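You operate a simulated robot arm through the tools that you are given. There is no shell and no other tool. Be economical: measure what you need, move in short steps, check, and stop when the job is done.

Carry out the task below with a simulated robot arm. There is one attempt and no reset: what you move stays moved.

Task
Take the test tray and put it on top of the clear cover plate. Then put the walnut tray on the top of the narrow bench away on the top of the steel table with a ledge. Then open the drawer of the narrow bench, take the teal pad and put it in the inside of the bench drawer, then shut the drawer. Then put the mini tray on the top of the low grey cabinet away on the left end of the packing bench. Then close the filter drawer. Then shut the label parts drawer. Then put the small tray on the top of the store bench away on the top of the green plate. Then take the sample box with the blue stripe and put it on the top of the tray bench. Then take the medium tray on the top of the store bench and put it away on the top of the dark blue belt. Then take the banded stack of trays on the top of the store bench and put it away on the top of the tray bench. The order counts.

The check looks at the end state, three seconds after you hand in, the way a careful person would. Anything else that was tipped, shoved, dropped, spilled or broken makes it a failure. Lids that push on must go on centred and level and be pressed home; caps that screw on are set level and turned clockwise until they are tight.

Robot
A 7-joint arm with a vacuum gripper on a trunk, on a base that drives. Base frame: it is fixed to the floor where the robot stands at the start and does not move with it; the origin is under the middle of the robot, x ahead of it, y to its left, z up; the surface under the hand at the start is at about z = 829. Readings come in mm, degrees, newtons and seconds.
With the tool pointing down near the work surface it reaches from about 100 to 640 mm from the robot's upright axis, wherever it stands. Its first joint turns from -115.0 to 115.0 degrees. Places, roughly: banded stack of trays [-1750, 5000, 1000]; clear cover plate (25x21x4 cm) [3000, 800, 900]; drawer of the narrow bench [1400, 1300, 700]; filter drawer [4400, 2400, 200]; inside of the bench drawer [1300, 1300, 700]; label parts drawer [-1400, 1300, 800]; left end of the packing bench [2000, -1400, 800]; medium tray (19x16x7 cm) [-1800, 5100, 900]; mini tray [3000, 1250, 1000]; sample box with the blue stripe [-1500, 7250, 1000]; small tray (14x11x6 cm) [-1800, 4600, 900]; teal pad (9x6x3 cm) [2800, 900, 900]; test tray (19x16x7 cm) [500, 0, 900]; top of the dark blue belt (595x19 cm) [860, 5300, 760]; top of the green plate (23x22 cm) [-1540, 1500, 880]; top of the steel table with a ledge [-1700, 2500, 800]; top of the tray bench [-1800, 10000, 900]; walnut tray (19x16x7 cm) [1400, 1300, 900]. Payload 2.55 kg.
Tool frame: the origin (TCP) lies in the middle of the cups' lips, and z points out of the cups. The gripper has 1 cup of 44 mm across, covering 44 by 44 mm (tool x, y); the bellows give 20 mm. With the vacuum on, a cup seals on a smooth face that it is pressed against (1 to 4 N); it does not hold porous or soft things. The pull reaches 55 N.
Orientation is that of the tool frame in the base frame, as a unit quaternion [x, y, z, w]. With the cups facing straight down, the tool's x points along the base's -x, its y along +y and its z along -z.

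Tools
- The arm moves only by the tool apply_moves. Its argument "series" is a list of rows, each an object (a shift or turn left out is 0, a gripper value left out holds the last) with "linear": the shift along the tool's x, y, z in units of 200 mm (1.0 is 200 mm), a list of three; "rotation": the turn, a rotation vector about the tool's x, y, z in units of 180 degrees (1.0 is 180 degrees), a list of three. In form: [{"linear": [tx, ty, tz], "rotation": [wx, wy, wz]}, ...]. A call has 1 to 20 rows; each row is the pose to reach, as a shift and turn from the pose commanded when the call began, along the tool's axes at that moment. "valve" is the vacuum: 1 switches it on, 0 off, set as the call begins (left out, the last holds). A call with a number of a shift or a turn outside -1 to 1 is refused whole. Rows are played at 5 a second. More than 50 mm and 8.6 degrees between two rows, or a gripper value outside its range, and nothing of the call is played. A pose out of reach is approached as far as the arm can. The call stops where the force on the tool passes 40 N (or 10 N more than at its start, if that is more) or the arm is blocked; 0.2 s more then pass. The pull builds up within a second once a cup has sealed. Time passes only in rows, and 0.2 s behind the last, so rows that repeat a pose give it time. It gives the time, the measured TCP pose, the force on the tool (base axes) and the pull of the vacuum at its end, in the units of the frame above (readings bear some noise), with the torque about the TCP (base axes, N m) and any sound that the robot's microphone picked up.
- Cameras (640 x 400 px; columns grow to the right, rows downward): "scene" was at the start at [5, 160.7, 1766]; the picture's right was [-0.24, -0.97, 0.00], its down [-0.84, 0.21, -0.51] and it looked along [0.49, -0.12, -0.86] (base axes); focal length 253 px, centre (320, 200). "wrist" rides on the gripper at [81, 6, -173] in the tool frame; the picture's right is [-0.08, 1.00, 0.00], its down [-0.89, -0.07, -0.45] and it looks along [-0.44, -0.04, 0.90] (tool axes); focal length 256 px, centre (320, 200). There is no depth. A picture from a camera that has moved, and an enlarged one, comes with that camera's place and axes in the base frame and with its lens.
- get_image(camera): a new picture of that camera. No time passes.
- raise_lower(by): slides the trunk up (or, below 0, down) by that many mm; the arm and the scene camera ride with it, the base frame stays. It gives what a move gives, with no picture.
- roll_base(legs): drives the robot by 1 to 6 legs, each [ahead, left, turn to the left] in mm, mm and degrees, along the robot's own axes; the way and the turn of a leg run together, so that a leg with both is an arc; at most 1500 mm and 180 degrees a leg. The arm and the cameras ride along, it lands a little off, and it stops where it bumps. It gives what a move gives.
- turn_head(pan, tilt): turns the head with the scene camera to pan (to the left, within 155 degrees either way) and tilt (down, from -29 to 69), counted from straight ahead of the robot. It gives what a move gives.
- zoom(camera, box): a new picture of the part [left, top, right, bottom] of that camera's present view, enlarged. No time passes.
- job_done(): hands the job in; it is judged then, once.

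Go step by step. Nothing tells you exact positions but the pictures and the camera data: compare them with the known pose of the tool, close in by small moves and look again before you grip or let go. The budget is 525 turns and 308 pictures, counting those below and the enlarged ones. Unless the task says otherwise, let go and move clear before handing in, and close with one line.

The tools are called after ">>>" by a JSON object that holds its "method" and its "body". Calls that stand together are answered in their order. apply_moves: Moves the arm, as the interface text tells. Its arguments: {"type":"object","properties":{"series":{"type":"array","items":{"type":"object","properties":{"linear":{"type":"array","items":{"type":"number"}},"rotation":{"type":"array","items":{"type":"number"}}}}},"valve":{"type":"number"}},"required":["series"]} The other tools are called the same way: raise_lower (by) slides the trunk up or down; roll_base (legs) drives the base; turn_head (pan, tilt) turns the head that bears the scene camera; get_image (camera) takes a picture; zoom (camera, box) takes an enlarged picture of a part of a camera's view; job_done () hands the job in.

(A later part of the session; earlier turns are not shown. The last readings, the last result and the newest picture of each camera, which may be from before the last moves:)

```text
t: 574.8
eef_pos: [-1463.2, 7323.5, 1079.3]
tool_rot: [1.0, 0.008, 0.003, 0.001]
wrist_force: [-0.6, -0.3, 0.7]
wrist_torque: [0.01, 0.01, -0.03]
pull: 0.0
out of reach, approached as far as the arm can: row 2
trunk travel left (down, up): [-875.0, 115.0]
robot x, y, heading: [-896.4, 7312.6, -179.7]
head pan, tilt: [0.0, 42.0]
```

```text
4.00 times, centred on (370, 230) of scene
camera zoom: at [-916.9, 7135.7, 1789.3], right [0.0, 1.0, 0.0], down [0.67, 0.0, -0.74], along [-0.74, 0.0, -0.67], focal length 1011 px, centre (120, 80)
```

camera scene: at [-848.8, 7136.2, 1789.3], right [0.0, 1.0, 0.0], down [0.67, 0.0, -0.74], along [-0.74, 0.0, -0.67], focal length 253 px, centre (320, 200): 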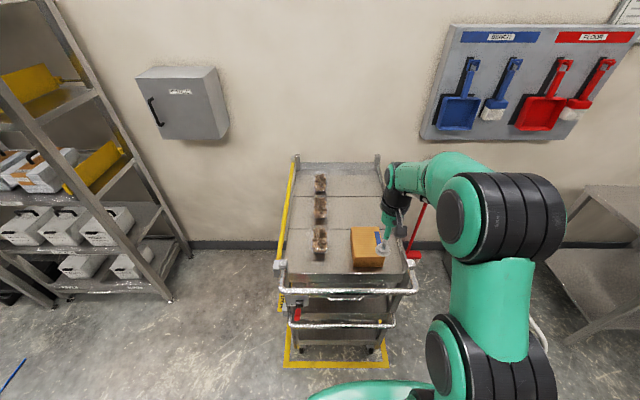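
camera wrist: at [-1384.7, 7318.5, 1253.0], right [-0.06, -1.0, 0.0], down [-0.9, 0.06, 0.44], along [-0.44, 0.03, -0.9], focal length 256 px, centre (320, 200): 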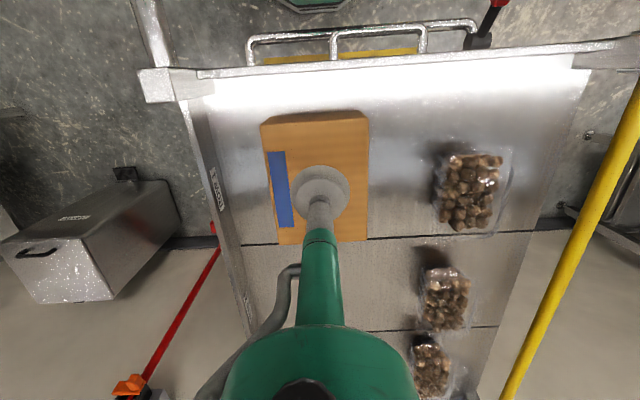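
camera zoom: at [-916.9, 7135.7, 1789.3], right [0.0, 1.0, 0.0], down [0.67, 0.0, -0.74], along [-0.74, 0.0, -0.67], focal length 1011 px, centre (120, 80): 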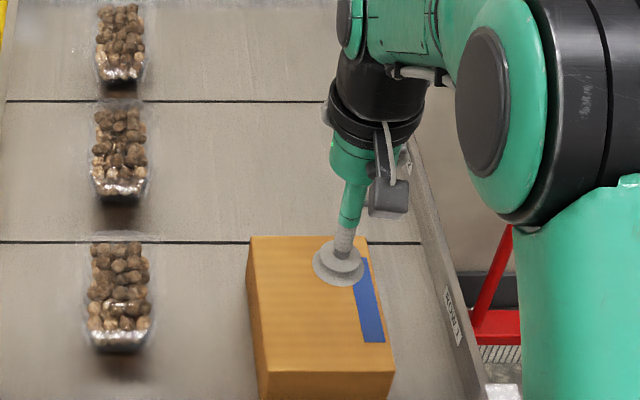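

>>> {"method": "apply_moves", "body": {"series": [{"linear": [-0.13, 0, 0.1]}, {"linear": [-0.13, 0, 0.2]}, {"linear": [-0.13, 0, 0.25]}]}}

>>> {"method": "get_image", "body": {"camera": "wrist"}}

>>> {"method": "zoom", "body": {"camera": "scene", "box": [300, 180, 440, 280]}}

```text
t: 575.5
eef_pos: [-1492.6, 7324.0, 1029.0]
tool_rot: [1.0, 0.008, 0.003, 0.0]
wrist_force: [-0.1, -0.4, 0.0]
wrist_torque: [-0.04, 0.01, 0.01]
pull: 0.1
trunk travel left (down, up): [-875.0, 115.0]
robot x, y, heading: [-899.0, 7309.5, -180.0]
head pan, tilt: [0.0, 42.0]
```

```text
152 pictures are left
camera wrist: at [-1412.0, 7318.9, 1201.9], right [-0.06, -1.0, 0.0], down [-0.9, 0.06, 0.44], along [-0.44, 0.03, -0.9], focal length 256 px, centre (320, 200)
```

wrist: 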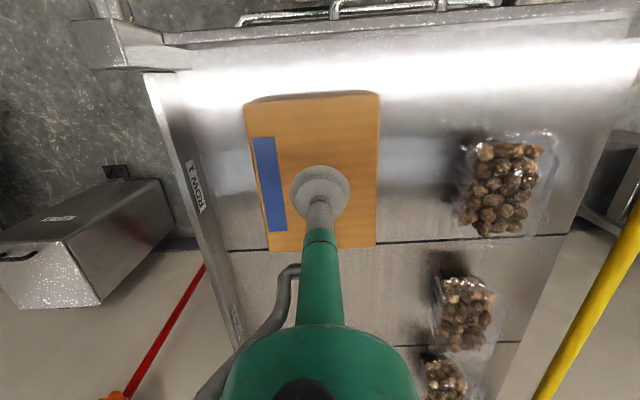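

```text
4.00 times, centred on (370, 230) of scene
camera zoom: at [-918.2, 7135.7, 1789.3], right [0.0, 1.0, 0.0], down [0.67, 0.0, -0.74], along [-0.74, 0.0, -0.67], focal length 1011 px, centre (120, 80)
```

zoom: 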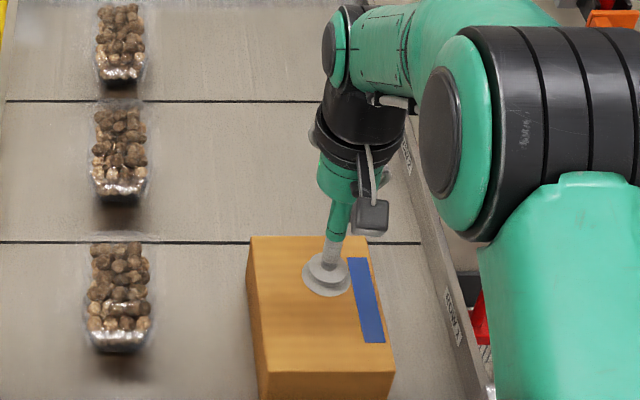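

>>> {"method": "apply_moves", "body": {"series": [{"linear": [0, 0, 0.1]}, {"linear": [0, 0, 0.15]}, {"linear": [0, 0, 0.18]}, {"linear": [0, 0, 0.2]}, {"linear": [0, 0, 0.22]}, {"linear": [0, 0, 0.24]}, {"linear": [0, 0, 0.26]}, {"linear": [0, 0, 0.28]}, {"linear": [0, 0, 0.3]}, {"linear": [0, 0, 0.32]}, {"linear": [0, 0, 0.34]}], "valve": 1}}

```text
t: 578.0
eef_pos: [-1489.5, 7324.2, 969.5]
tool_rot: [1.0, 0.007, -0.004, 0.0]
wrist_force: [7.9, 1.9, 33.3]
wrist_torque: [-0.07, 0.05, -0.07]
pull: 54.9
trunk travel left (down, up): [-875.0, 115.0]
robot x, y, heading: [-891.4, 7312.5, -179.9]
head pan, tilt: [0.0, 42.0]
```

Sealed on the box. Lifting and checking the load.

>>> {"method": "apply_moves", "body": {"series": [{"linear": [0, 0, -0.05]}, {"linear": [0, 0, -0.12]}, {"linear": [0, 0, -0.25]}, {"linear": [0, 0, -0.4]}, {"linear": [0, 0, -0.55]}, {"linear": [0, 0, -0.7]}, {"linear": [0.02, 0, -0.85]}, {"linear": [0.02, 0, -0.85]}]}}

>>> {"method": "get_image", "body": {"camera": "wrist"}}

>>> {"method": "get_image", "body": {"camera": "scene"}}

```text
t: 579.8
eef_pos: [-1472.0, 7324.5, 1103.3]
tool_rot: [1.0, 0.008, 0.004, 0.001]
wrist_force: [-0.6, 0.2, -3.4]
wrist_torque: [0.0, -0.1, 0.03]
pull: 54.7
out of reach, approached as far as the arm can: row 6, 7, 8
trunk travel left (down, up): [-875.0, 115.0]
robot x, y, heading: [-896.0, 7313.8, -180.0]
head pan, tilt: [0.0, 42.0]
```

```text
150 pictures are left
camera wrist: at [-1392.0, 7320.3, 1276.4], right [-0.06, -1.0, 0.0], down [-0.9, 0.06, 0.44], along [-0.44, 0.03, -0.9], focal length 256 px, centre (320, 200)
```

wrist: 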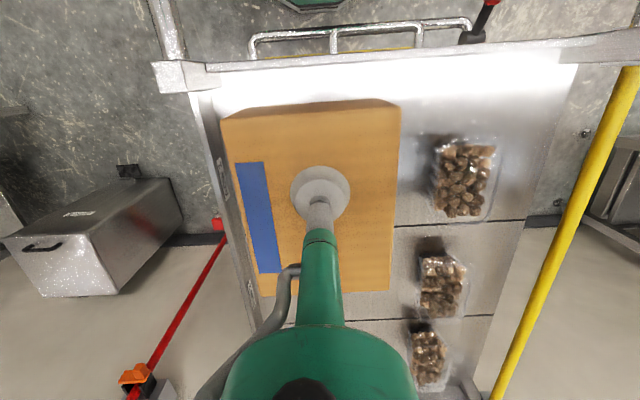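

```text
149 pictures are left
camera scene: at [-918.2, 7135.7, 1789.3], right [0.0, 1.0, 0.0], down [0.67, 0.0, -0.74], along [-0.74, 0.0, -0.67], focal length 253 px, centre (320, 200)
```

scene: 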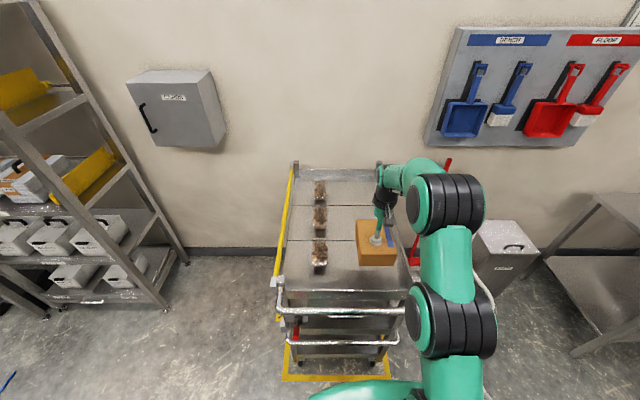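

>>> {"method": "raise_lower", "body": {"by": 100}}

>>> {"method": "roll_base", "body": {"legs": [[-350, 0, 0]]}}

>>> {"method": "apply_moves", "body": {"series": [{"linear": [0.2, 0, 0]}, {"linear": [0.4, 0, 0]}, {"linear": [0.6, 0, 0]}, {"linear": [0.8, 0, 0]}]}}

>>> {"method": "turn_head", "body": {"pan": -50, "tilt": 30}}

>>> {"method": "get_image", "body": {"camera": "scene"}}

```text
t: 581.1
eef_pos: [-1470.4, 7324.7, 1203.7]
tool_rot: [1.0, 0.009, 0.004, 0.0]
wrist_force: [0.0, -0.3, -4.2]
wrist_torque: [-0.02, -0.06, -0.01]
pull: 54.8
trunk travel left (down, up): [-975.0, 15.0]
robot x, y, heading: [-897.5, 7311.2, -179.7]
head pan, tilt: [0.0, 42.0]
```

```text
t: 583.4
eef_pos: [-1106.8, 7330.0, 1202.1]
tool_rot: [1.0, 0.005, 0.004, 0.0]
wrist_force: [0.9, -0.6, -2.7]
wrist_torque: [-0.02, -0.08, 0.0]
pull: 55.3
trunk travel left (down, up): [-975.0, 15.0]
robot x, y, heading: [-529.5, 7314.8, 179.9]
head pan, tilt: [0.0, 42.0]
```

```text
t: 584.4
eef_pos: [-946.9, 7330.7, 1206.1]
tool_rot: [1.0, 0.005, 0.002, 0.0]
wrist_force: [0.4, -1.0, -3.8]
wrist_torque: [0.03, -0.01, 0.0]
pull: 54.4
trunk travel left (down, up): [-975.0, 15.0]
robot x, y, heading: [-529.0, 7314.8, 179.9]
head pan, tilt: [0.0, 42.0]
```

```text
t: 585.6
eef_pos: [-948.3, 7330.2, 1204.5]
tool_rot: [1.0, 0.007, 0.003, 0.0]
wrist_force: [-1.4, 0.2, -3.4]
wrist_torque: [-0.04, -0.1, -0.02]
pull: 55.3
trunk travel left (down, up): [-975.0, 15.0]
robot x, y, heading: [-528.1, 7310.8, 179.9]
head pan, tilt: [-50.0, 30.0]
```

```text
148 pictures are left
camera scene: at [-529.4, 7205.6, 1907.6], right [0.77, 0.64, 0.0], down [0.32, -0.38, -0.87], along [-0.56, 0.66, -0.5], focal length 253 px, centre (320, 200)
```

scene: 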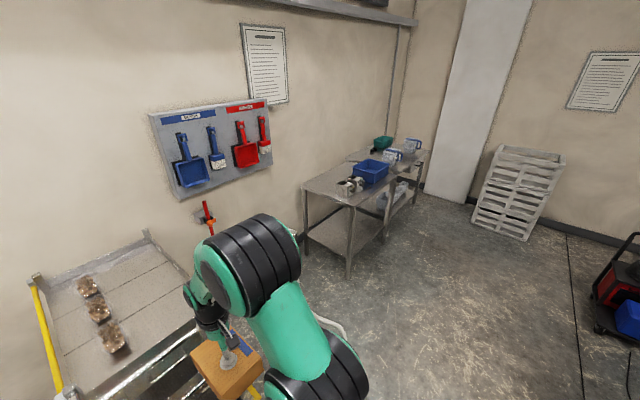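

>>> {"method": "roll_base", "body": {"legs": [[0, -1000, 0.5], [0, -1000, 0.5]]}}

>>> {"method": "turn_head", "body": {"pan": 0, "tilt": 38}}

>>> {"method": "get_image", "body": {"camera": "scene"}}

```text
t: 595.5
eef_pos: [-945.4, 9312.2, 1205.4]
tool_rot: [1.0, 0.0, 0.004, 0.001]
wrist_force: [0.4, 0.1, -2.7]
wrist_torque: [-0.02, -0.05, 0.01]
pull: 55.2
trunk travel left (down, up): [-975.0, 15.0]
robot x, y, heading: [-527.2, 9286.7, 179.3]
head pan, tilt: [-50.0, 30.0]
```

```text
t: 596.6
eef_pos: [-946.8, 9310.7, 1204.9]
tool_rot: [1.0, 0.0, 0.003, 0.0]
wrist_force: [0.8, -0.9, -3.6]
wrist_torque: [-0.03, -0.08, 0.02]
pull: 54.5
trunk travel left (down, up): [-975.0, 15.0]
robot x, y, heading: [-526.4, 9290.9, 179.3]
head pan, tilt: [0.0, 38.0]
```

```text
147 pictures are left
camera scene: at [-556.9, 9113.1, 1895.2], right [0.01, 1.0, 0.0], down [0.62, -0.01, -0.79], along [-0.79, 0.01, -0.62], focal length 253 px, centre (320, 200)
```

scene: 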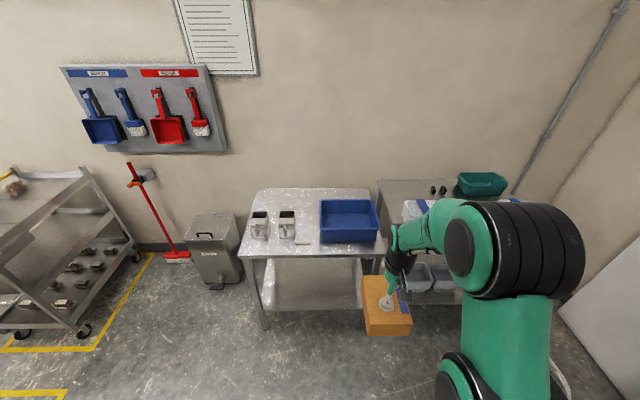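

>>> {"method": "roll_base", "body": {"legs": [[0, -450, 0.7]]}}

>>> {"method": "turn_head", "body": {"pan": 5, "tilt": 42}}

>>> {"method": "get_image", "body": {"camera": "scene"}}

>>> {"method": "get_image", "body": {"camera": "wrist"}}

```text
t: 599.3
eef_pos: [-941.0, 9748.6, 1206.5]
tool_rot: [1.0, 0.002, 0.004, 0.0]
wrist_force: [0.1, 0.2, -3.1]
wrist_torque: [0.01, -0.04, -0.01]
pull: 54.8
trunk travel left (down, up): [-975.0, 15.0]
robot x, y, heading: [-524.5, 9731.1, 179.7]
head pan, tilt: [0.0, 38.0]
```

```text
t: 600.0
eef_pos: [-941.9, 9750.2, 1204.1]
tool_rot: [1.0, 0.001, 0.003, 0.0]
wrist_force: [-0.1, -0.1, -3.8]
wrist_torque: [-0.01, -0.09, -0.01]
pull: 55.2
trunk travel left (down, up): [-975.0, 15.0]
robot x, y, heading: [-522.0, 9728.6, 179.7]
head pan, tilt: [5.0, 42.0]
```

```text
146 pictures are left
camera scene: at [-548.7, 9546.1, 1889.4], right [-0.08, 1.0, 0.0], down [0.67, 0.05, -0.74], along [-0.74, -0.06, -0.67], focal length 253 px, centre (320, 200)
```

scene: 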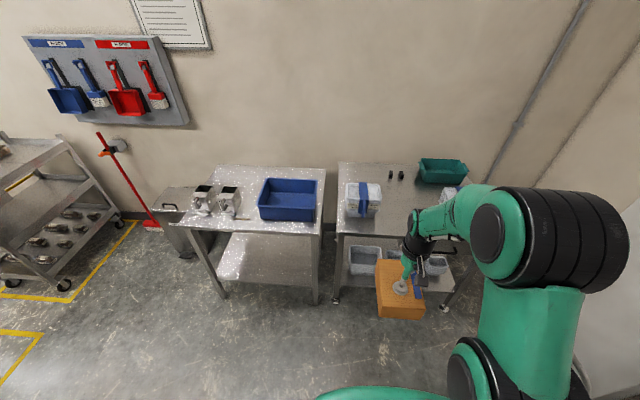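

```text
145 pictures are left
camera wrist: at [-862.3, 9743.7, 1378.4], right [-0.07, -1.0, 0.0], down [-0.9, 0.07, 0.44], along [-0.44, 0.03, -0.9], focal length 256 px, centre (320, 200)
```

wrist: 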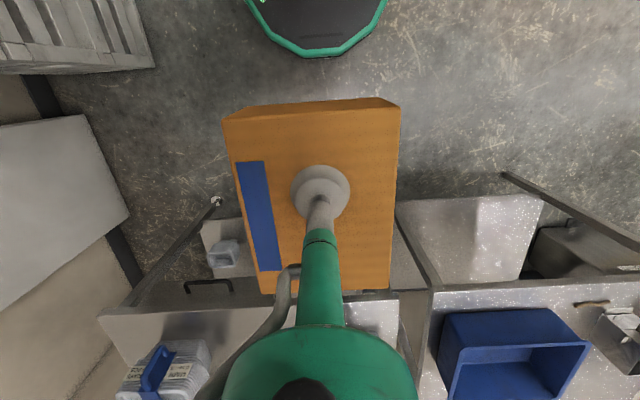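

>>> {"method": "zoom", "body": {"camera": "scene", "box": [320, 130, 520, 270]}}

```text
2.86 times, centred on (420, 200) of scene
camera zoom: at [-548.7, 9546.1, 1889.4], right [-0.08, 1.0, 0.0], down [0.67, 0.05, -0.74], along [-0.74, -0.06, -0.67], focal length 722 px, centre (34, 200)
```

zoom: 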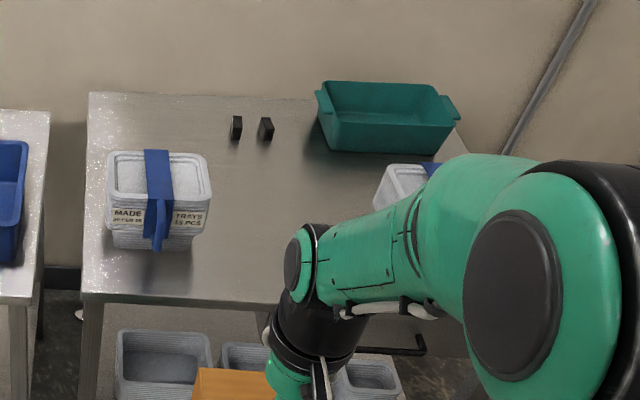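

The tray bench already has two banded stacks with a free middle area. I'll drive closer to map the free space.

>>> {"method": "roll_base", "body": {"legs": [[0, -220, 0], [420, 0, 0]]}}

>>> {"method": "get_image", "body": {"camera": "wrist"}}

>>> {"method": "turn_head", "body": {"pan": 0, "tilt": 52}}

>>> {"method": "get_image", "body": {"camera": "scene"}}

```text
t: 603.9
eef_pos: [-1364.5, 9969.4, 1204.2]
tool_rot: [1.0, 0.005, 0.004, 0.0]
wrist_force: [0.4, 0.1, -2.8]
wrist_torque: [-0.04, -0.09, 0.05]
pull: 54.7
trunk travel left (down, up): [-975.0, 15.0]
robot x, y, heading: [-945.4, 9951.6, 179.8]
head pan, tilt: [5.0, 42.0]
```

```text
143 pictures are left
camera wrist: at [-1284.0, 9963.3, 1378.5], right [-0.07, -1.0, 0.0], down [-0.9, 0.06, 0.44], along [-0.44, 0.03, -0.9], focal length 256 px, centre (320, 200)
```

wrist: 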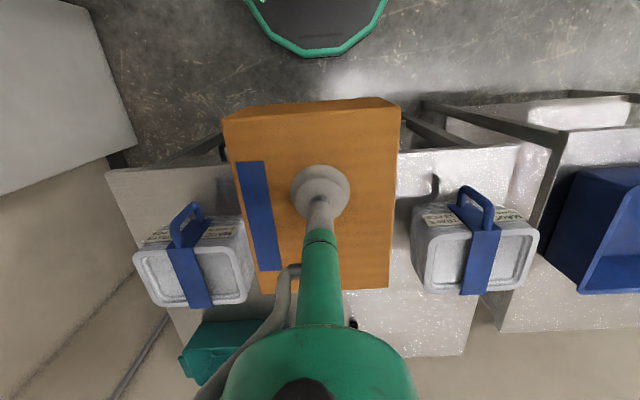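

```text
t: 604.6
eef_pos: [-1362.7, 9968.8, 1205.0]
tool_rot: [1.0, 0.005, 0.005, 0.0]
wrist_force: [-0.7, -0.3, -2.5]
wrist_torque: [0.01, -0.06, -0.02]
pull: 54.8
trunk travel left (down, up): [-975.0, 15.0]
robot x, y, heading: [-944.8, 9952.4, 179.7]
head pan, tilt: [0.0, 52.0]
```

```text
142 pictures are left
camera scene: at [-961.5, 9774.8, 1875.4], right [0.0, 1.0, 0.0], down [0.79, 0.0, -0.62], along [-0.62, 0.0, -0.79], focal length 253 px, centre (320, 200)
```

scene: 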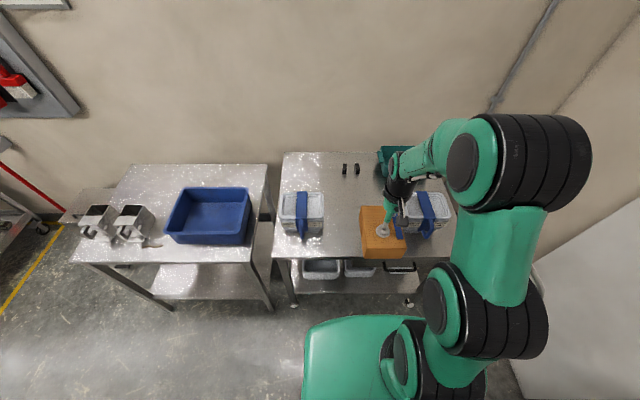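

The free middle gap is about y 9815–10100. I'll turn the box 90° and set it to the back-middle (≈ -1700, 9960), leaving the front-middle for the tray stack later.

>>> {"method": "apply_moves", "body": {"series": [{"rotation": [0, 0, 0.045]}, {"rotation": [0, 0, 0.09]}, {"rotation": [0, 0, 0.135]}, {"rotation": [0, 0, 0.18]}, {"rotation": [0, 0, 0.225]}, {"rotation": [0, 0, 0.27]}, {"rotation": [0, 0, 0.315]}, {"rotation": [0, 0, 0.36]}, {"rotation": [0, 0, 0.405]}, {"rotation": [0, 0, 0.45]}, {"rotation": [0, 0, 0.497]}]}}

>>> {"method": "roll_base", "body": {"legs": [[130, 0, 0]]}}

>>> {"method": "get_image", "body": {"camera": "wrist"}}

>>> {"method": "get_image", "body": {"camera": "scene"}}

```text
t: 607.0
eef_pos: [-1363.0, 9969.9, 1203.9]
tool_rot: [0.713, -0.701, 0.003, -0.002]
wrist_force: [0.9, 1.6, -3.3]
wrist_torque: [-0.09, 0.0, 0.02]
pull: 54.6
trunk travel left (down, up): [-975.0, 15.0]
robot x, y, heading: [-944.5, 9947.2, 179.9]
head pan, tilt: [0.0, 52.0]
```

```text
t: 608.3
eef_pos: [-1493.4, 9971.0, 1204.5]
tool_rot: [0.713, -0.701, 0.003, -0.003]
wrist_force: [-0.2, -0.2, -3.8]
wrist_torque: [-0.07, 0.0, 0.02]
pull: 54.9
trunk travel left (down, up): [-975.0, 15.0]
robot x, y, heading: [-1077.9, 9951.9, 179.5]
head pan, tilt: [0.0, 52.0]
```

```text
141 pictures are left
camera wrist: at [-1500.3, 9890.5, 1377.4], right [-1.0, 0.06, -0.01], down [0.05, 0.89, 0.45], along [0.03, 0.45, -0.89], focal length 256 px, centre (320, 200)
```

wrist: 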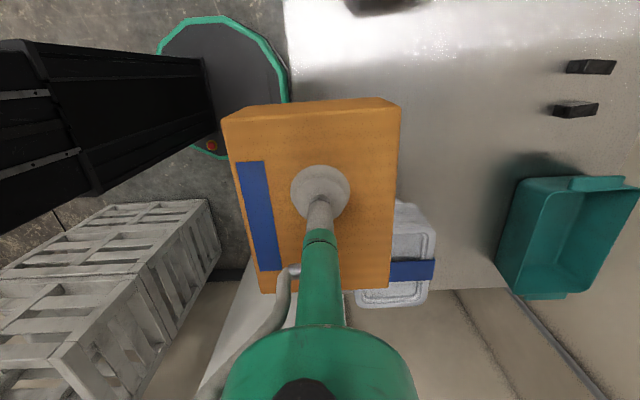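

```text
140 pictures are left
camera scene: at [-1092.5, 9775.4, 1875.4], right [0.01, 1.0, 0.0], down [0.79, 0.0, -0.62], along [-0.62, 0.0, -0.79], focal length 253 px, centre (320, 200)
```

scene: 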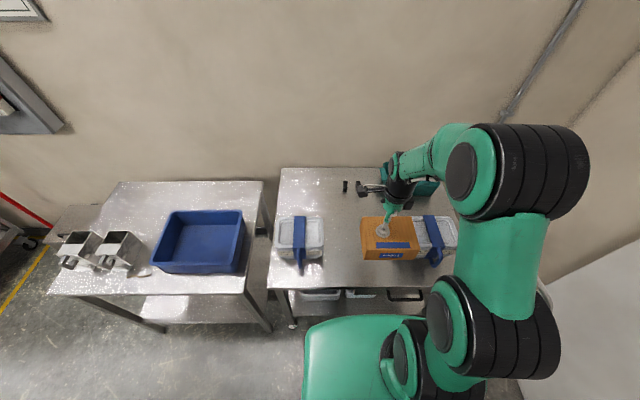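

>>> {"method": "apply_moves", "body": {"series": [{"linear": [0.02, 0.2, 0.05]}, {"linear": [0.04, 0.4, 0.1]}, {"linear": [0.065, 0.6, 0.2]}, {"linear": [0.065, 0.8, 0.3]}, {"linear": [0.065, 1.0, 0.4]}, {"linear": [0.065, 1.0, 0.5]}, {"linear": [0.065, 1.0, 0.5]}]}}

>>> {"method": "get_image", "body": {"camera": "wrist"}}

>>> {"method": "zoom", "body": {"camera": "scene", "box": [260, 150, 480, 300]}}

```text
t: 609.9
eef_pos: [-1692.7, 9954.7, 1102.6]
tool_rot: [0.713, -0.702, 0.003, -0.003]
wrist_force: [0.0, 0.4, -2.8]
wrist_torque: [-0.09, -0.02, -0.03]
pull: 54.8
trunk travel left (down, up): [-975.0, 15.0]
robot x, y, heading: [-1075.9, 9957.4, 179.7]
head pan, tilt: [0.0, 52.0]
```

```text
139 pictures are left
camera wrist: at [-1699.3, 9874.7, 1275.8], right [-1.0, 0.06, -0.01], down [0.05, 0.89, 0.45], along [0.04, 0.45, -0.89], focal length 256 px, centre (320, 200)
```

wrist: 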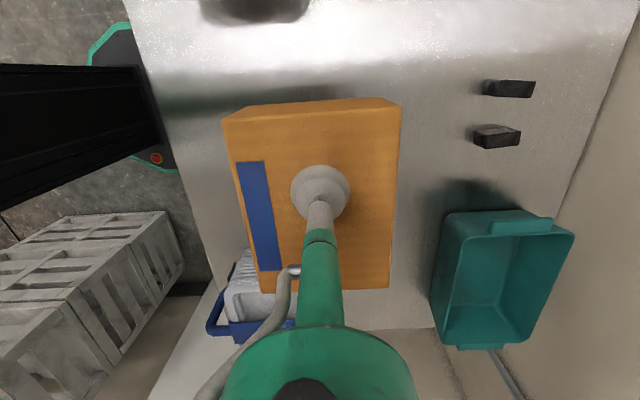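

```text
2.67 times, centred on (370, 225) of scene
camera zoom: at [-1094.1, 9775.4, 1875.4], right [0.01, 1.0, 0.0], down [0.79, 0.0, -0.62], along [-0.62, 0.0, -0.79], focal length 674 px, centre (187, 133)
```

zoom: 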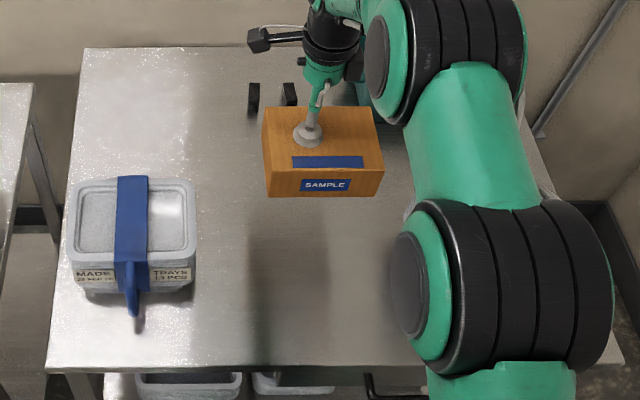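

>>> {"method": "apply_moves", "body": {"series": [{"linear": [0, 0, 0.15]}, {"linear": [0, 0, 0.3]}, {"linear": [0, 0, 0.4]}, {"linear": [0, 0, 0.45]}, {"linear": [0, 0, 0.49]}, {"linear": [0, 0, 0.52]}, {"linear": [0, 0, 0.54]}, {"linear": [0, 0, 0.56]}, {"linear": [0, 0, 0.58]}, {"linear": [0, 0, 0.6]}, {"linear": [0, 0, 0.62]}, {"linear": [0, 0, 0.64]}, {"linear": [0, 0, 0.66]}]}}

```text
t: 612.7
eef_pos: [-1691.5, 9955.3, 969.6]
tool_rot: [0.713, -0.701, 0.004, -0.003]
wrist_force: [-0.8, 0.7, -3.0]
wrist_torque: [-0.08, 0.0, -0.02]
pull: 54.6
trunk travel left (down, up): [-975.0, 15.0]
robot x, y, heading: [-1076.9, 9951.8, 179.6]
head pan, tilt: [0.0, 52.0]
```

>>> {"method": "apply_moves", "body": {"series": [{"linear": [0, 0, 0.02]}, {"linear": [0, 0, 0.04]}, {"linear": [0, 0, 0.06]}, {"linear": [0, 0, 0.08]}, {"linear": [0, 0, 0.1]}, {"linear": [0, 0, 0.12]}, {"linear": [0, 0, 0.14]}, {"linear": [0, 0, 0.16]}, {"linear": [0, 0, 0.18]}, {"linear": [0, 0, 0.2]}]}}

```text
t: 614.9
eef_pos: [-1692.2, 9953.8, 932.0]
tool_rot: [0.713, -0.701, 0.002, -0.003]
wrist_force: [1.1, -0.3, -0.8]
wrist_torque: [0.18, 0.12, -0.06]
pull: 54.9
trunk travel left (down, up): [-975.0, 15.0]
robot x, y, heading: [-1078.7, 9950.7, 179.7]
head pan, tilt: [0.0, 52.0]
```

>>> {"method": "apply_moves", "body": {"series": [{"linear": [0, 0, 0.01]}, {"linear": [0, 0, 0.02]}, {"linear": [0, 0, 0.03]}, {"linear": [0, 0, 0.03]}]}}

>>> {"method": "get_image", "body": {"camera": "wrist"}}

```text
t: 615.9
eef_pos: [-1691.1, 9954.1, 927.9]
tool_rot: [0.713, -0.701, -0.001, -0.001]
wrist_force: [3.7, -5.2, 22.4]
wrist_torque: [0.44, -0.12, -0.09]
pull: 54.8
trunk travel left (down, up): [-975.0, 15.0]
robot x, y, heading: [-1072.9, 9952.7, 179.7]
head pan, tilt: [0.0, 52.0]
```

```text
137 pictures are left
camera wrist: at [-1696.8, 9873.6, 1101.4], right [-1.0, 0.06, 0.0], down [0.06, 0.89, 0.45], along [0.03, 0.45, -0.89], focal length 256 px, centre (320, 200)
```

wrist: 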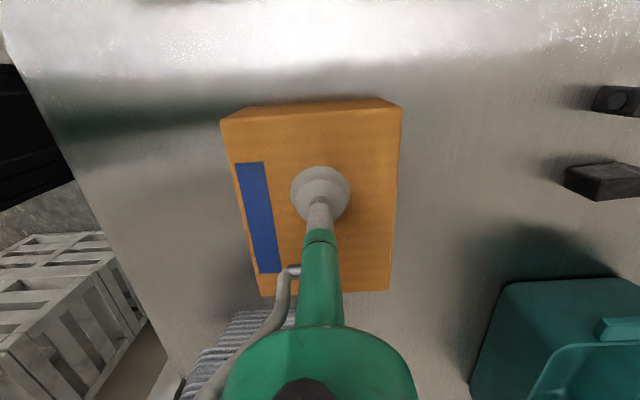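

Box is on the tray bench. Releasing and lifting.

>>> {"method": "apply_moves", "body": {"series": [{"linear": [0, 0, 0]}, {"linear": [0, 0, 0]}, {"linear": [0, 0, 0]}, {"linear": [0, 0, 0]}, {"linear": [0, 0, -0.03]}, {"linear": [0, 0, -0.1]}, {"linear": [0, 0, -0.25]}, {"linear": [0, 0, -0.45]}, {"linear": [0, -0.1, -0.65]}, {"linear": [0, -0.25, -0.8]}, {"linear": [0, -0.45, -0.9]}, {"linear": [0, -0.65, -0.95]}, {"linear": [0, -0.85, -1.0]}], "valve": 0}}

>>> {"method": "get_image", "body": {"camera": "scene"}}

>>> {"method": "get_image", "body": {"camera": "wrist"}}

```text
t: 618.7
eef_pos: [-1516.5, 9957.6, 1123.5]
tool_rot: [0.712, -0.702, 0.002, -0.003]
wrist_force: [-0.1, -0.8, 0.4]
wrist_torque: [-0.02, 0.05, -0.01]
pull: 0.0
trunk travel left (down, up): [-975.0, 15.0]
robot x, y, heading: [-1074.6, 9949.9, 180.0]
head pan, tilt: [0.0, 52.0]
```

```text
136 pictures are left
camera scene: at [-1090.7, 9775.5, 1875.4], right [0.01, 1.0, 0.0], down [0.79, 0.0, -0.62], along [-0.62, 0.0, -0.79], focal length 253 px, centre (320, 200)
```

scene: 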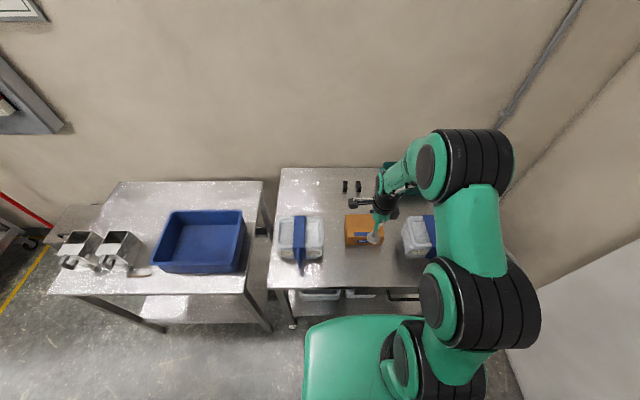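

```text
135 pictures are left
camera wrist: at [-1522.2, 9877.4, 1297.0], right [-1.0, 0.06, -0.01], down [0.05, 0.89, 0.45], along [0.03, 0.45, -0.89], focal length 256 px, centre (320, 200)
```

wrist: 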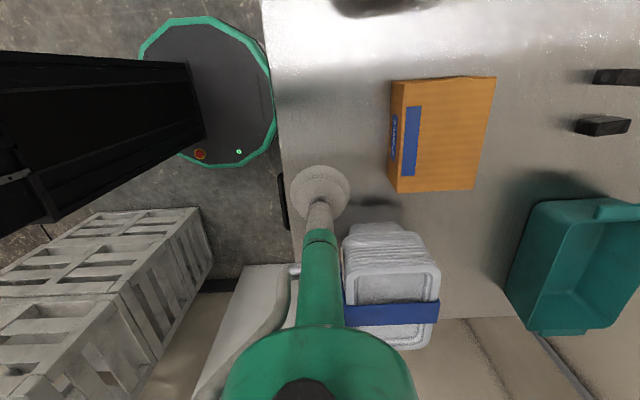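

Box placed well. Now back to the store bench for the medium tray (≈ -1765, 5055).

>>> {"method": "roll_base", "body": {"legs": [[-550, 0, 0]]}}

>>> {"method": "apply_moves", "body": {"series": [{"rotation": [0, 0, -0.045]}, {"rotation": [0, 0, -0.09]}, {"rotation": [0, 0, -0.135]}, {"rotation": [0, 0, -0.18]}, {"rotation": [0, 0, -0.225]}, {"rotation": [0, 0, -0.27]}, {"rotation": [0, 0, -0.315]}, {"rotation": [0, 0, -0.36]}, {"rotation": [0, 0, -0.405]}, {"rotation": [0, 0, -0.45]}, {"rotation": [0, 0, -0.495]}]}}

>>> {"method": "raise_lower", "body": {"by": -50}}

>>> {"method": "roll_base", "body": {"legs": [[0, 1200, -0.3], [0, 1200, -0.5], [0, 1200, -0.5], [0, 1200, -0.5]]}}

```text
t: 621.9
eef_pos: [-957.6, 9956.8, 1123.3]
tool_rot: [0.707, -0.707, 0.002, -0.003]
wrist_force: [-0.6, 0.1, -0.3]
wrist_torque: [-0.01, 0.01, 0.0]
pull: 0.0
trunk travel left (down, up): [-975.0, 15.0]
robot x, y, heading: [-515.4, 9945.3, 178.7]
head pan, tilt: [0.0, 52.0]
```

```text
t: 624.3
eef_pos: [-958.0, 9956.8, 1123.6]
tool_rot: [1.0, -0.007, 0.004, 0.0]
wrist_force: [-0.6, -0.2, 0.4]
wrist_torque: [-0.01, 0.01, 0.0]
pull: 0.1
trunk travel left (down, up): [-975.0, 15.0]
robot x, y, heading: [-515.6, 9942.5, 178.5]
head pan, tilt: [0.0, 52.0]
```

```text
t: 625.2
eef_pos: [-958.3, 9956.6, 1072.9]
tool_rot: [1.0, -0.008, 0.003, 0.0]
wrist_force: [0.1, 0.0, -0.2]
wrist_torque: [-0.03, 0.0, 0.0]
pull: 0.0
trunk travel left (down, up): [-925.0, 65.0]
robot x, y, heading: [-517.4, 9939.7, 178.7]
head pan, tilt: [0.0, 52.0]
```

```text
t: 648.6
eef_pos: [-1214.3, 5108.7, 1072.2]
tool_rot: [1.0, -0.027, 0.003, 0.0]
wrist_force: [0.4, 0.0, -0.4]
wrist_torque: [0.0, 0.02, 0.02]
pull: 0.0
trunk travel left (down, up): [-925.0, 65.0]
robot x, y, heading: [-774.3, 5081.2, 176.4]
head pan, tilt: [0.0, 52.0]
```

>>> {"method": "roll_base", "body": {"legs": [[200, 0, 3.6]]}}

>>> {"method": "get_image", "body": {"camera": "wrist"}}

>>> {"method": "get_image", "body": {"camera": "scene"}}

```text
t: 650.2
eef_pos: [-1416.2, 5088.0, 1072.6]
tool_rot: [1.0, 0.006, 0.003, 0.0]
wrist_force: [-0.6, 0.1, 0.6]
wrist_torque: [-0.02, -0.01, 0.03]
pull: 0.0
trunk travel left (down, up): [-925.0, 65.0]
robot x, y, heading: [-972.5, 5083.9, -179.8]
head pan, tilt: [0.0, 52.0]
```

```text
134 pictures are left
camera wrist: at [-1336.5, 5081.4, 1246.7], right [-0.07, -1.0, 0.0], down [-0.9, 0.06, 0.44], along [-0.44, 0.03, -0.9], focal length 256 px, centre (320, 200)
```

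wrist: 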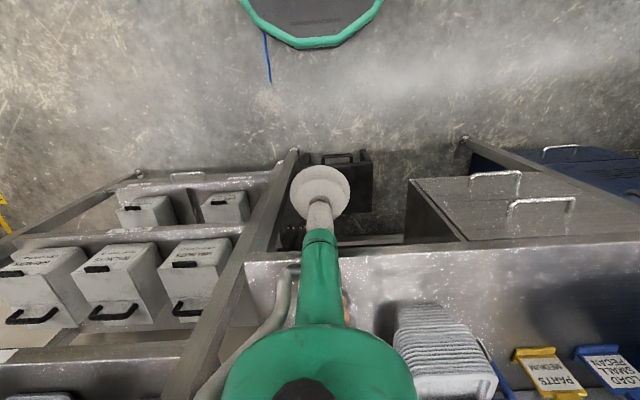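

```text
133 pictures are left
camera scene: at [-988.7, 4909.6, 1825.4], right [0.0, 1.0, 0.0], down [0.79, 0.0, -0.62], along [-0.62, 0.0, -0.79], focal length 253 px, centre (320, 200)
```

scene: 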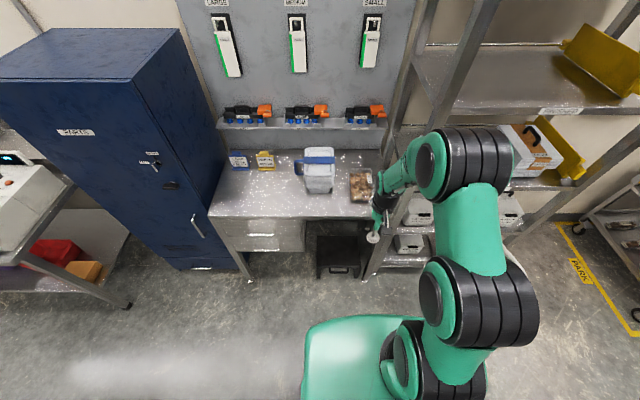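

The tall rack post stands at about (-1672, 5240), close to the medium tray. I'll approach with the base further left (y≈4900) so the arm stays clear of the rack.

>>> {"method": "roll_base", "body": {"legs": [[0, 180, 0], [210, 0, 0]]}}

>>> {"method": "get_image", "body": {"camera": "wrist"}}

>>> {"method": "get_image", "body": {"camera": "scene"}}

```text
t: 653.1
eef_pos: [-1630.3, 4898.1, 1072.0]
tool_rot: [1.0, 0.004, 0.004, 0.0]
wrist_force: [-1.0, -0.8, 0.1]
wrist_torque: [0.01, -0.01, 0.01]
pull: 0.1
trunk travel left (down, up): [-925.0, 65.0]
robot x, y, heading: [-1187.0, 4894.7, -180.1]
head pan, tilt: [0.0, 52.0]
```

```text
132 pictures are left
camera wrist: at [-1549.9, 4892.0, 1246.7], right [-0.07, -1.0, 0.0], down [-0.9, 0.06, 0.44], along [-0.44, 0.03, -0.9], focal length 256 px, centre (320, 200)
```

wrist: 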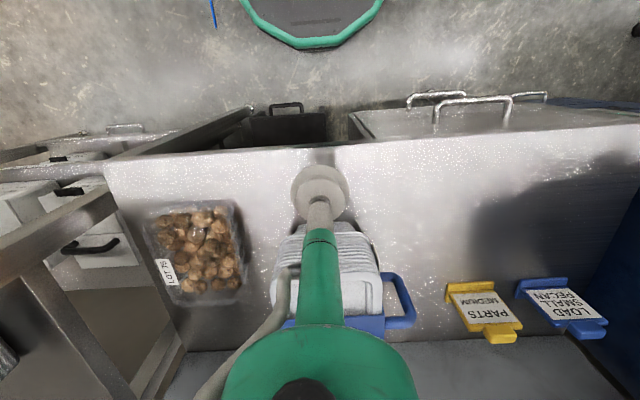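

```text
131 pictures are left
camera scene: at [-1202.8, 4718.7, 1825.4], right [0.0, 1.0, 0.0], down [0.79, 0.0, -0.62], along [-0.62, 0.0, -0.79], focal length 253 px, centre (320, 200)
```

scene: 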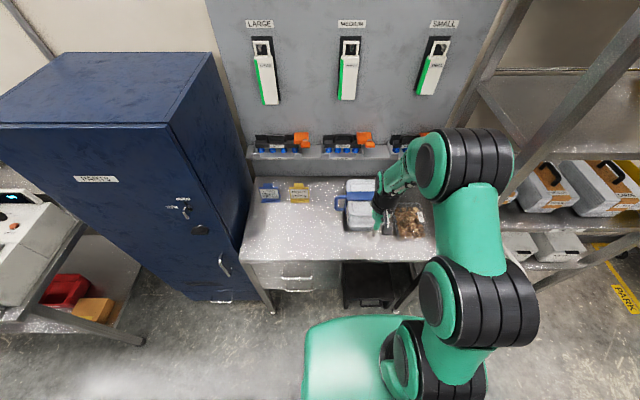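

>>> {"method": "apply_moves", "body": {"series": [{"linear": [0, -0.2, -0.1]}, {"linear": [0, -0.4, -0.1]}, {"linear": [0, -0.6, -0.1]}, {"linear": [0, -0.8, -0.1]}, {"linear": [-0.1, -0.95, -0.1]}, {"linear": [-0.3, -0.95, -0.1]}, {"linear": [-0.5, -0.95, -0.1]}, {"linear": [-0.7, -0.95, 0]}, {"linear": [-0.75, -0.95, 0.2]}, {"linear": [-0.75, -0.95, 0.35]}, {"linear": [-0.75, -0.95, 0.35]}]}}

>>> {"method": "get_image", "body": {"camera": "wrist"}}

>>> {"method": "get_image", "body": {"camera": "scene"}}

```text
t: 655.5
eef_pos: [-1780.1, 5086.4, 1002.1]
tool_rot: [1.0, 0.003, 0.003, -0.001]
wrist_force: [0.6, -0.3, -0.6]
wrist_torque: [0.0, 0.0, 0.0]
pull: 0.1
trunk travel left (down, up): [-925.0, 65.0]
robot x, y, heading: [-1187.0, 4893.0, -180.0]
head pan, tilt: [0.0, 52.0]
```

```text
130 pictures are left
camera wrist: at [-1699.5, 5080.0, 1175.4], right [-0.07, -1.0, 0.0], down [-0.9, 0.06, 0.44], along [-0.44, 0.03, -0.9], focal length 256 px, centre (320, 200)
```

wrist: 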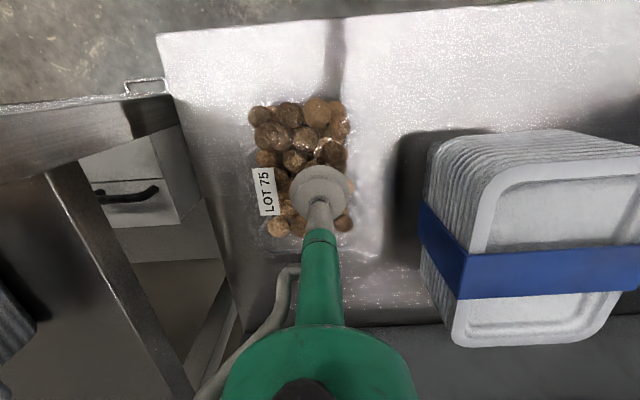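

```text
129 pictures are left
camera scene: at [-1202.1, 4718.6, 1825.4], right [0.0, 1.0, 0.0], down [0.79, 0.0, -0.62], along [-0.62, 0.0, -0.79], focal length 253 px, centre (320, 200)
```

scene: 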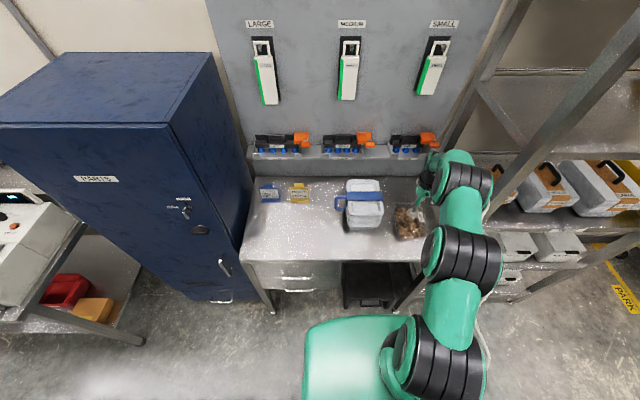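

>>> {"method": "apply_moves", "body": {"series": [{"linear": [0, -0.07, 0.1]}, {"linear": [0, -0.07, 0.2]}, {"linear": [0, -0.07, 0.24]}, {"linear": [0, -0.07, 0.26]}, {"linear": [0, -0.07, 0.28]}, {"linear": [0, -0.07, 0.3]}, {"linear": [0, -0.07, 0.315]}, {"linear": [0, -0.07, 0.33]}, {"linear": [0, -0.07, 0.345]}, {"linear": [0, -0.07, 0.36]}], "valve": 1}}

```text
t: 657.4
eef_pos: [-1784.3, 5102.7, 945.0]
tool_rot: [1.0, 0.004, -0.007, -0.003]
wrist_force: [5.8, -5.2, 19.4]
wrist_torque: [0.63, -0.19, -0.1]
pull: 54.4
trunk travel left (down, up): [-925.0, 65.0]
robot x, y, heading: [-1182.9, 4892.7, -180.0]
head pan, tilt: [0.0, 52.0]
stopped in row 9: the force on the tool passed its limit at 41 N (the readings are from after the stop); the commanded pose is now the measured one
```

>>> {"method": "apply_moves", "body": {"series": [{"linear": [0, 0, -0.04]}, {"linear": [0, 0, -0.12]}, {"linear": [0, 0, -0.3]}, {"linear": [0, 0, -0.5]}, {"linear": [0.1, 0, -0.65]}, {"linear": [0.3, 0, -0.75]}, {"linear": [0.5, 0, -0.8]}, {"linear": [0.7, 0.1, -0.8]}, {"linear": [0.85, 0.25, -0.8]}, {"linear": [0.95, 0.45, -0.8]}, {"linear": [0.95, 0.65, -0.8]}, {"linear": [0.95, 0.65, -0.8]}]}}

>>> {"method": "get_image", "body": {"camera": "wrist"}}

```text
t: 660.0
eef_pos: [-1594.0, 4969.7, 1096.2]
tool_rot: [1.0, 0.004, 0.001, 0.0]
wrist_force: [-0.5, 2.1, -7.0]
wrist_torque: [0.1, -0.18, -0.03]
pull: 54.4
trunk travel left (down, up): [-925.0, 65.0]
robot x, y, heading: [-1187.9, 4894.6, -180.1]
head pan, tilt: [0.0, 52.0]
```

```text
128 pictures are left
camera wrist: at [-1512.6, 4964.3, 1268.9], right [-0.07, -1.0, 0.0], down [-0.89, 0.06, 0.45], along [-0.45, 0.03, -0.89], focal length 256 px, centre (320, 200)
```

wrist: 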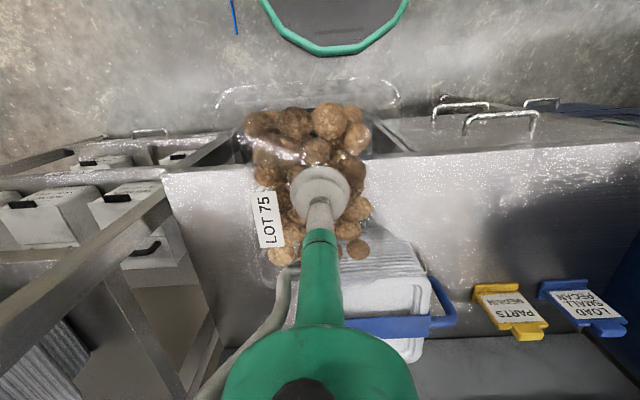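

Medium tray held. Now turn round toward the conveyor with the dark blue belt (x≈860).

>>> {"method": "roll_base", "body": {"legs": [[-650, 0, 0], [0, 0, 180]]}}

>>> {"method": "turn_head", "body": {"pan": 0, "tilt": 35}}

>>> {"method": "get_image", "body": {"camera": "scene"}}

```text
t: 670.9
eef_pos: [-136.9, 4831.9, 1095.0]
tool_rot: [-0.014, 1.0, -0.002, 0.0]
wrist_force: [0.6, -1.0, -6.3]
wrist_torque: [-0.06, 0.12, 0.01]
pull: 55.2
trunk travel left (down, up): [-925.0, 65.0]
robot x, y, heading: [-549.6, 4894.8, 0.8]
head pan, tilt: [0.0, 52.0]
```

```text
t: 671.7
eef_pos: [-136.8, 4832.4, 1095.9]
tool_rot: [-0.015, 1.0, -0.003, 0.0]
wrist_force: [0.1, -1.6, -7.7]
wrist_torque: [-0.21, 0.17, -0.05]
pull: 54.7
trunk travel left (down, up): [-925.0, 65.0]
robot x, y, heading: [-542.5, 4896.4, 1.3]
head pan, tilt: [0.0, 35.0]
```

```text
127 pictures are left
camera scene: at [-520.2, 5075.6, 1849.7], right [0.02, -1.0, 0.0], down [-0.57, -0.01, -0.82], along [0.82, 0.02, -0.57], focal length 253 px, centre (320, 200)
```

scene: 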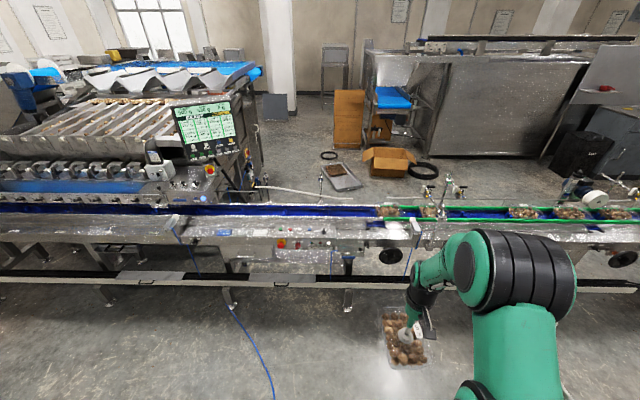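

>>> {"method": "zoom", "body": {"camera": "scene", "box": [140, 170, 440, 320]}}

>>> {"method": "zoom", "body": {"camera": "scene", "box": [340, 160, 640, 300]}}

```text
2.13 times, centred on (290, 245) of scene
camera zoom: at [-520.2, 5075.6, 1849.7], right [0.02, -1.0, 0.0], down [-0.57, -0.01, -0.82], along [0.82, 0.02, -0.57], focal length 539 px, centre (384, 104)
```

zoom: 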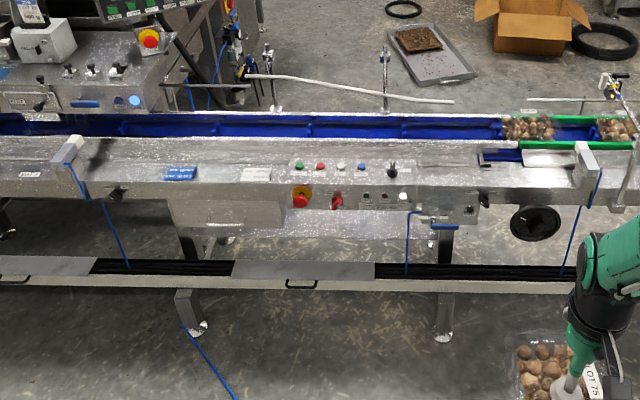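

```text
2.13 times, centred on (490, 230) of scene
camera zoom: at [-520.2, 5075.6, 1849.7], right [0.02, -1.0, 0.0], down [-0.57, -0.01, -0.82], along [0.82, 0.02, -0.57], focal length 539 px, centre (-43, 136)
```

zoom: 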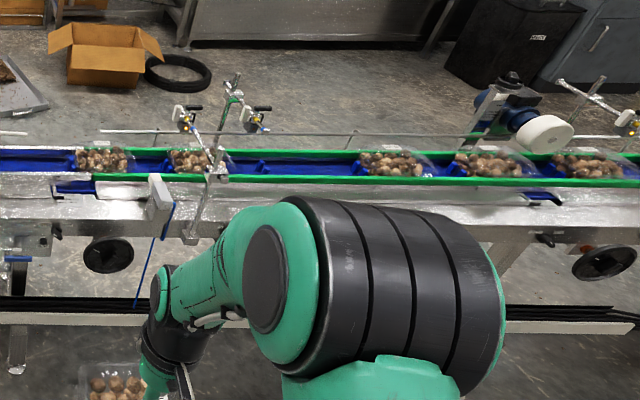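

The belt surface is recessed between rails with lugs; a free stretch lies around y≈5300–5700, x≈863. I'll turn the tray 90° and approach.

>>> {"method": "apply_moves", "body": {"series": [{"rotation": [0, 0, 0.045]}, {"rotation": [0, 0, 0.09]}, {"rotation": [0, 0, 0.135]}, {"rotation": [0, 0, 0.18]}, {"rotation": [0, 0, 0.225]}, {"rotation": [0, 0, 0.27]}, {"rotation": [0, 0, 0.315]}, {"rotation": [0, 0, 0.36]}, {"rotation": [0, 0, 0.405]}, {"rotation": [0, 0, 0.45]}, {"rotation": [0, 0, 0.49]}]}}

>>> {"method": "roll_base", "body": {"legs": [[200, 560, -1.3], [350, 0, 0]]}}

>>> {"method": "turn_head", "body": {"pan": 0, "tilt": 55}}

>>> {"method": "get_image", "body": {"camera": "scene"}}

>>> {"method": "get_image", "body": {"camera": "wrist"}}

```text
t: 674.1
eef_pos: [-136.2, 4830.0, 1096.1]
tool_rot: [0.688, 0.726, -0.001, 0.002]
wrist_force: [0.7, -1.2, -6.3]
wrist_torque: [0.13, 0.11, 0.0]
pull: 55.0
trunk travel left (down, up): [-925.0, 65.0]
robot x, y, heading: [-544.9, 4898.0, 1.3]
head pan, tilt: [0.0, 35.0]
```

```text
t: 679.4
eef_pos: [410.4, 5381.2, 1095.7]
tool_rot: [0.694, 0.72, -0.001, 0.001]
wrist_force: [1.2, -1.3, -8.6]
wrist_torque: [0.19, 0.3, 0.01]
pull: 54.5
trunk travel left (down, up): [-925.0, 65.0]
robot x, y, heading: [8.1, 5461.2, 0.0]
head pan, tilt: [0.0, 35.0]
```

```text
t: 680.2
eef_pos: [410.7, 5381.4, 1096.0]
tool_rot: [0.693, 0.721, -0.001, 0.002]
wrist_force: [0.5, -0.5, -8.1]
wrist_torque: [0.17, 0.26, -0.02]
pull: 55.5
trunk travel left (down, up): [-925.0, 65.0]
robot x, y, heading: [3.3, 5458.8, -0.0]
head pan, tilt: [0.0, 55.0]
```

```text
124 pictures are left
camera scene: at [16.0, 5633.8, 1821.6], right [0.0, -1.0, 0.0], down [-0.82, 0.0, -0.57], along [0.57, 0.0, -0.82], focal length 253 px, centre (320, 200)
```

scene: 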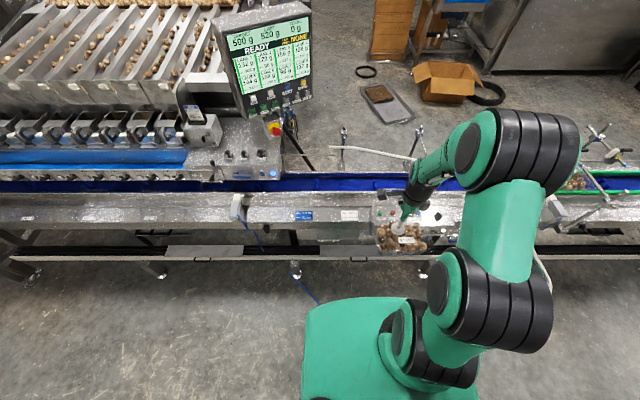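

```text
123 pictures are left
camera wrist: at [413.6, 5462.2, 1269.2], right [1.0, -0.04, 0.0], down [-0.04, -0.89, 0.45], along [-0.02, -0.45, -0.89], focal length 256 px, centre (320, 200)
```

wrist: 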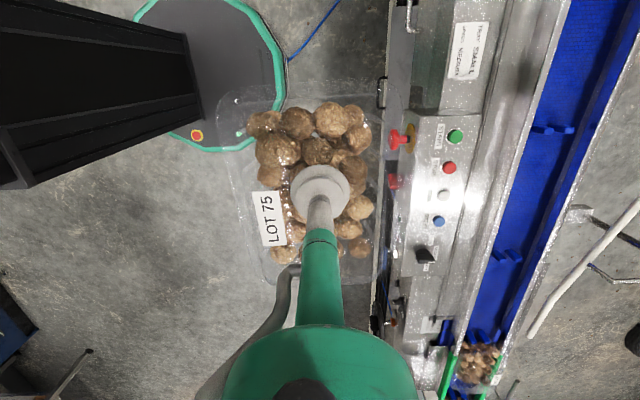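

Lugs sit at about y≈5347 and y≈5057 (290 mm pitch), so I'll aim for the slot centred at y≈5202. Moving the base in.

>>> {"method": "roll_base", "body": {"legs": [[0, -178, 0], [230, 0, 0]]}}

>>> {"method": "get_image", "body": {"camera": "wrist"}}

>>> {"method": "get_image", "body": {"camera": "scene"}}

```text
t: 683.0
eef_pos: [643.4, 5215.4, 1096.3]
tool_rot: [0.69, 0.724, -0.002, 0.001]
wrist_force: [-1.3, -0.4, -8.1]
wrist_torque: [0.18, 0.21, -0.01]
pull: 55.7
trunk travel left (down, up): [-925.0, 65.0]
robot x, y, heading: [238.1, 5284.3, 0.5]
head pan, tilt: [0.0, 55.0]
```

```text
122 pictures are left
camera wrist: at [647.0, 5297.3, 1269.1], right [1.0, -0.03, 0.0], down [-0.03, -0.89, 0.45], along [-0.01, -0.45, -0.89], focal length 256 px, centre (320, 200)
```

wrist: 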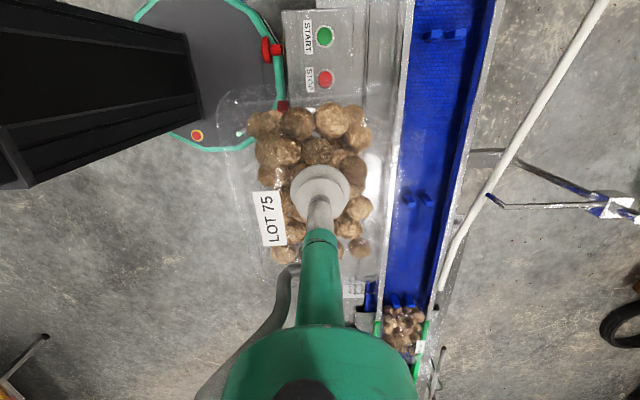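

```text
121 pictures are left
camera scene: at [247.7, 5464.7, 1821.5], right [0.01, -1.0, 0.0], down [-0.82, -0.01, -0.57], along [0.57, 0.01, -0.82], focal length 253 px, centre (320, 200)
```

scene: 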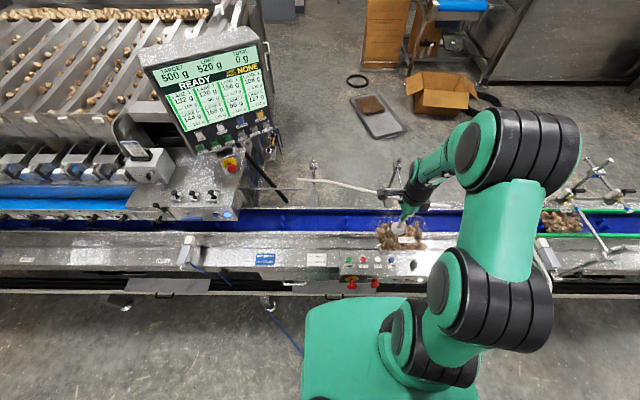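

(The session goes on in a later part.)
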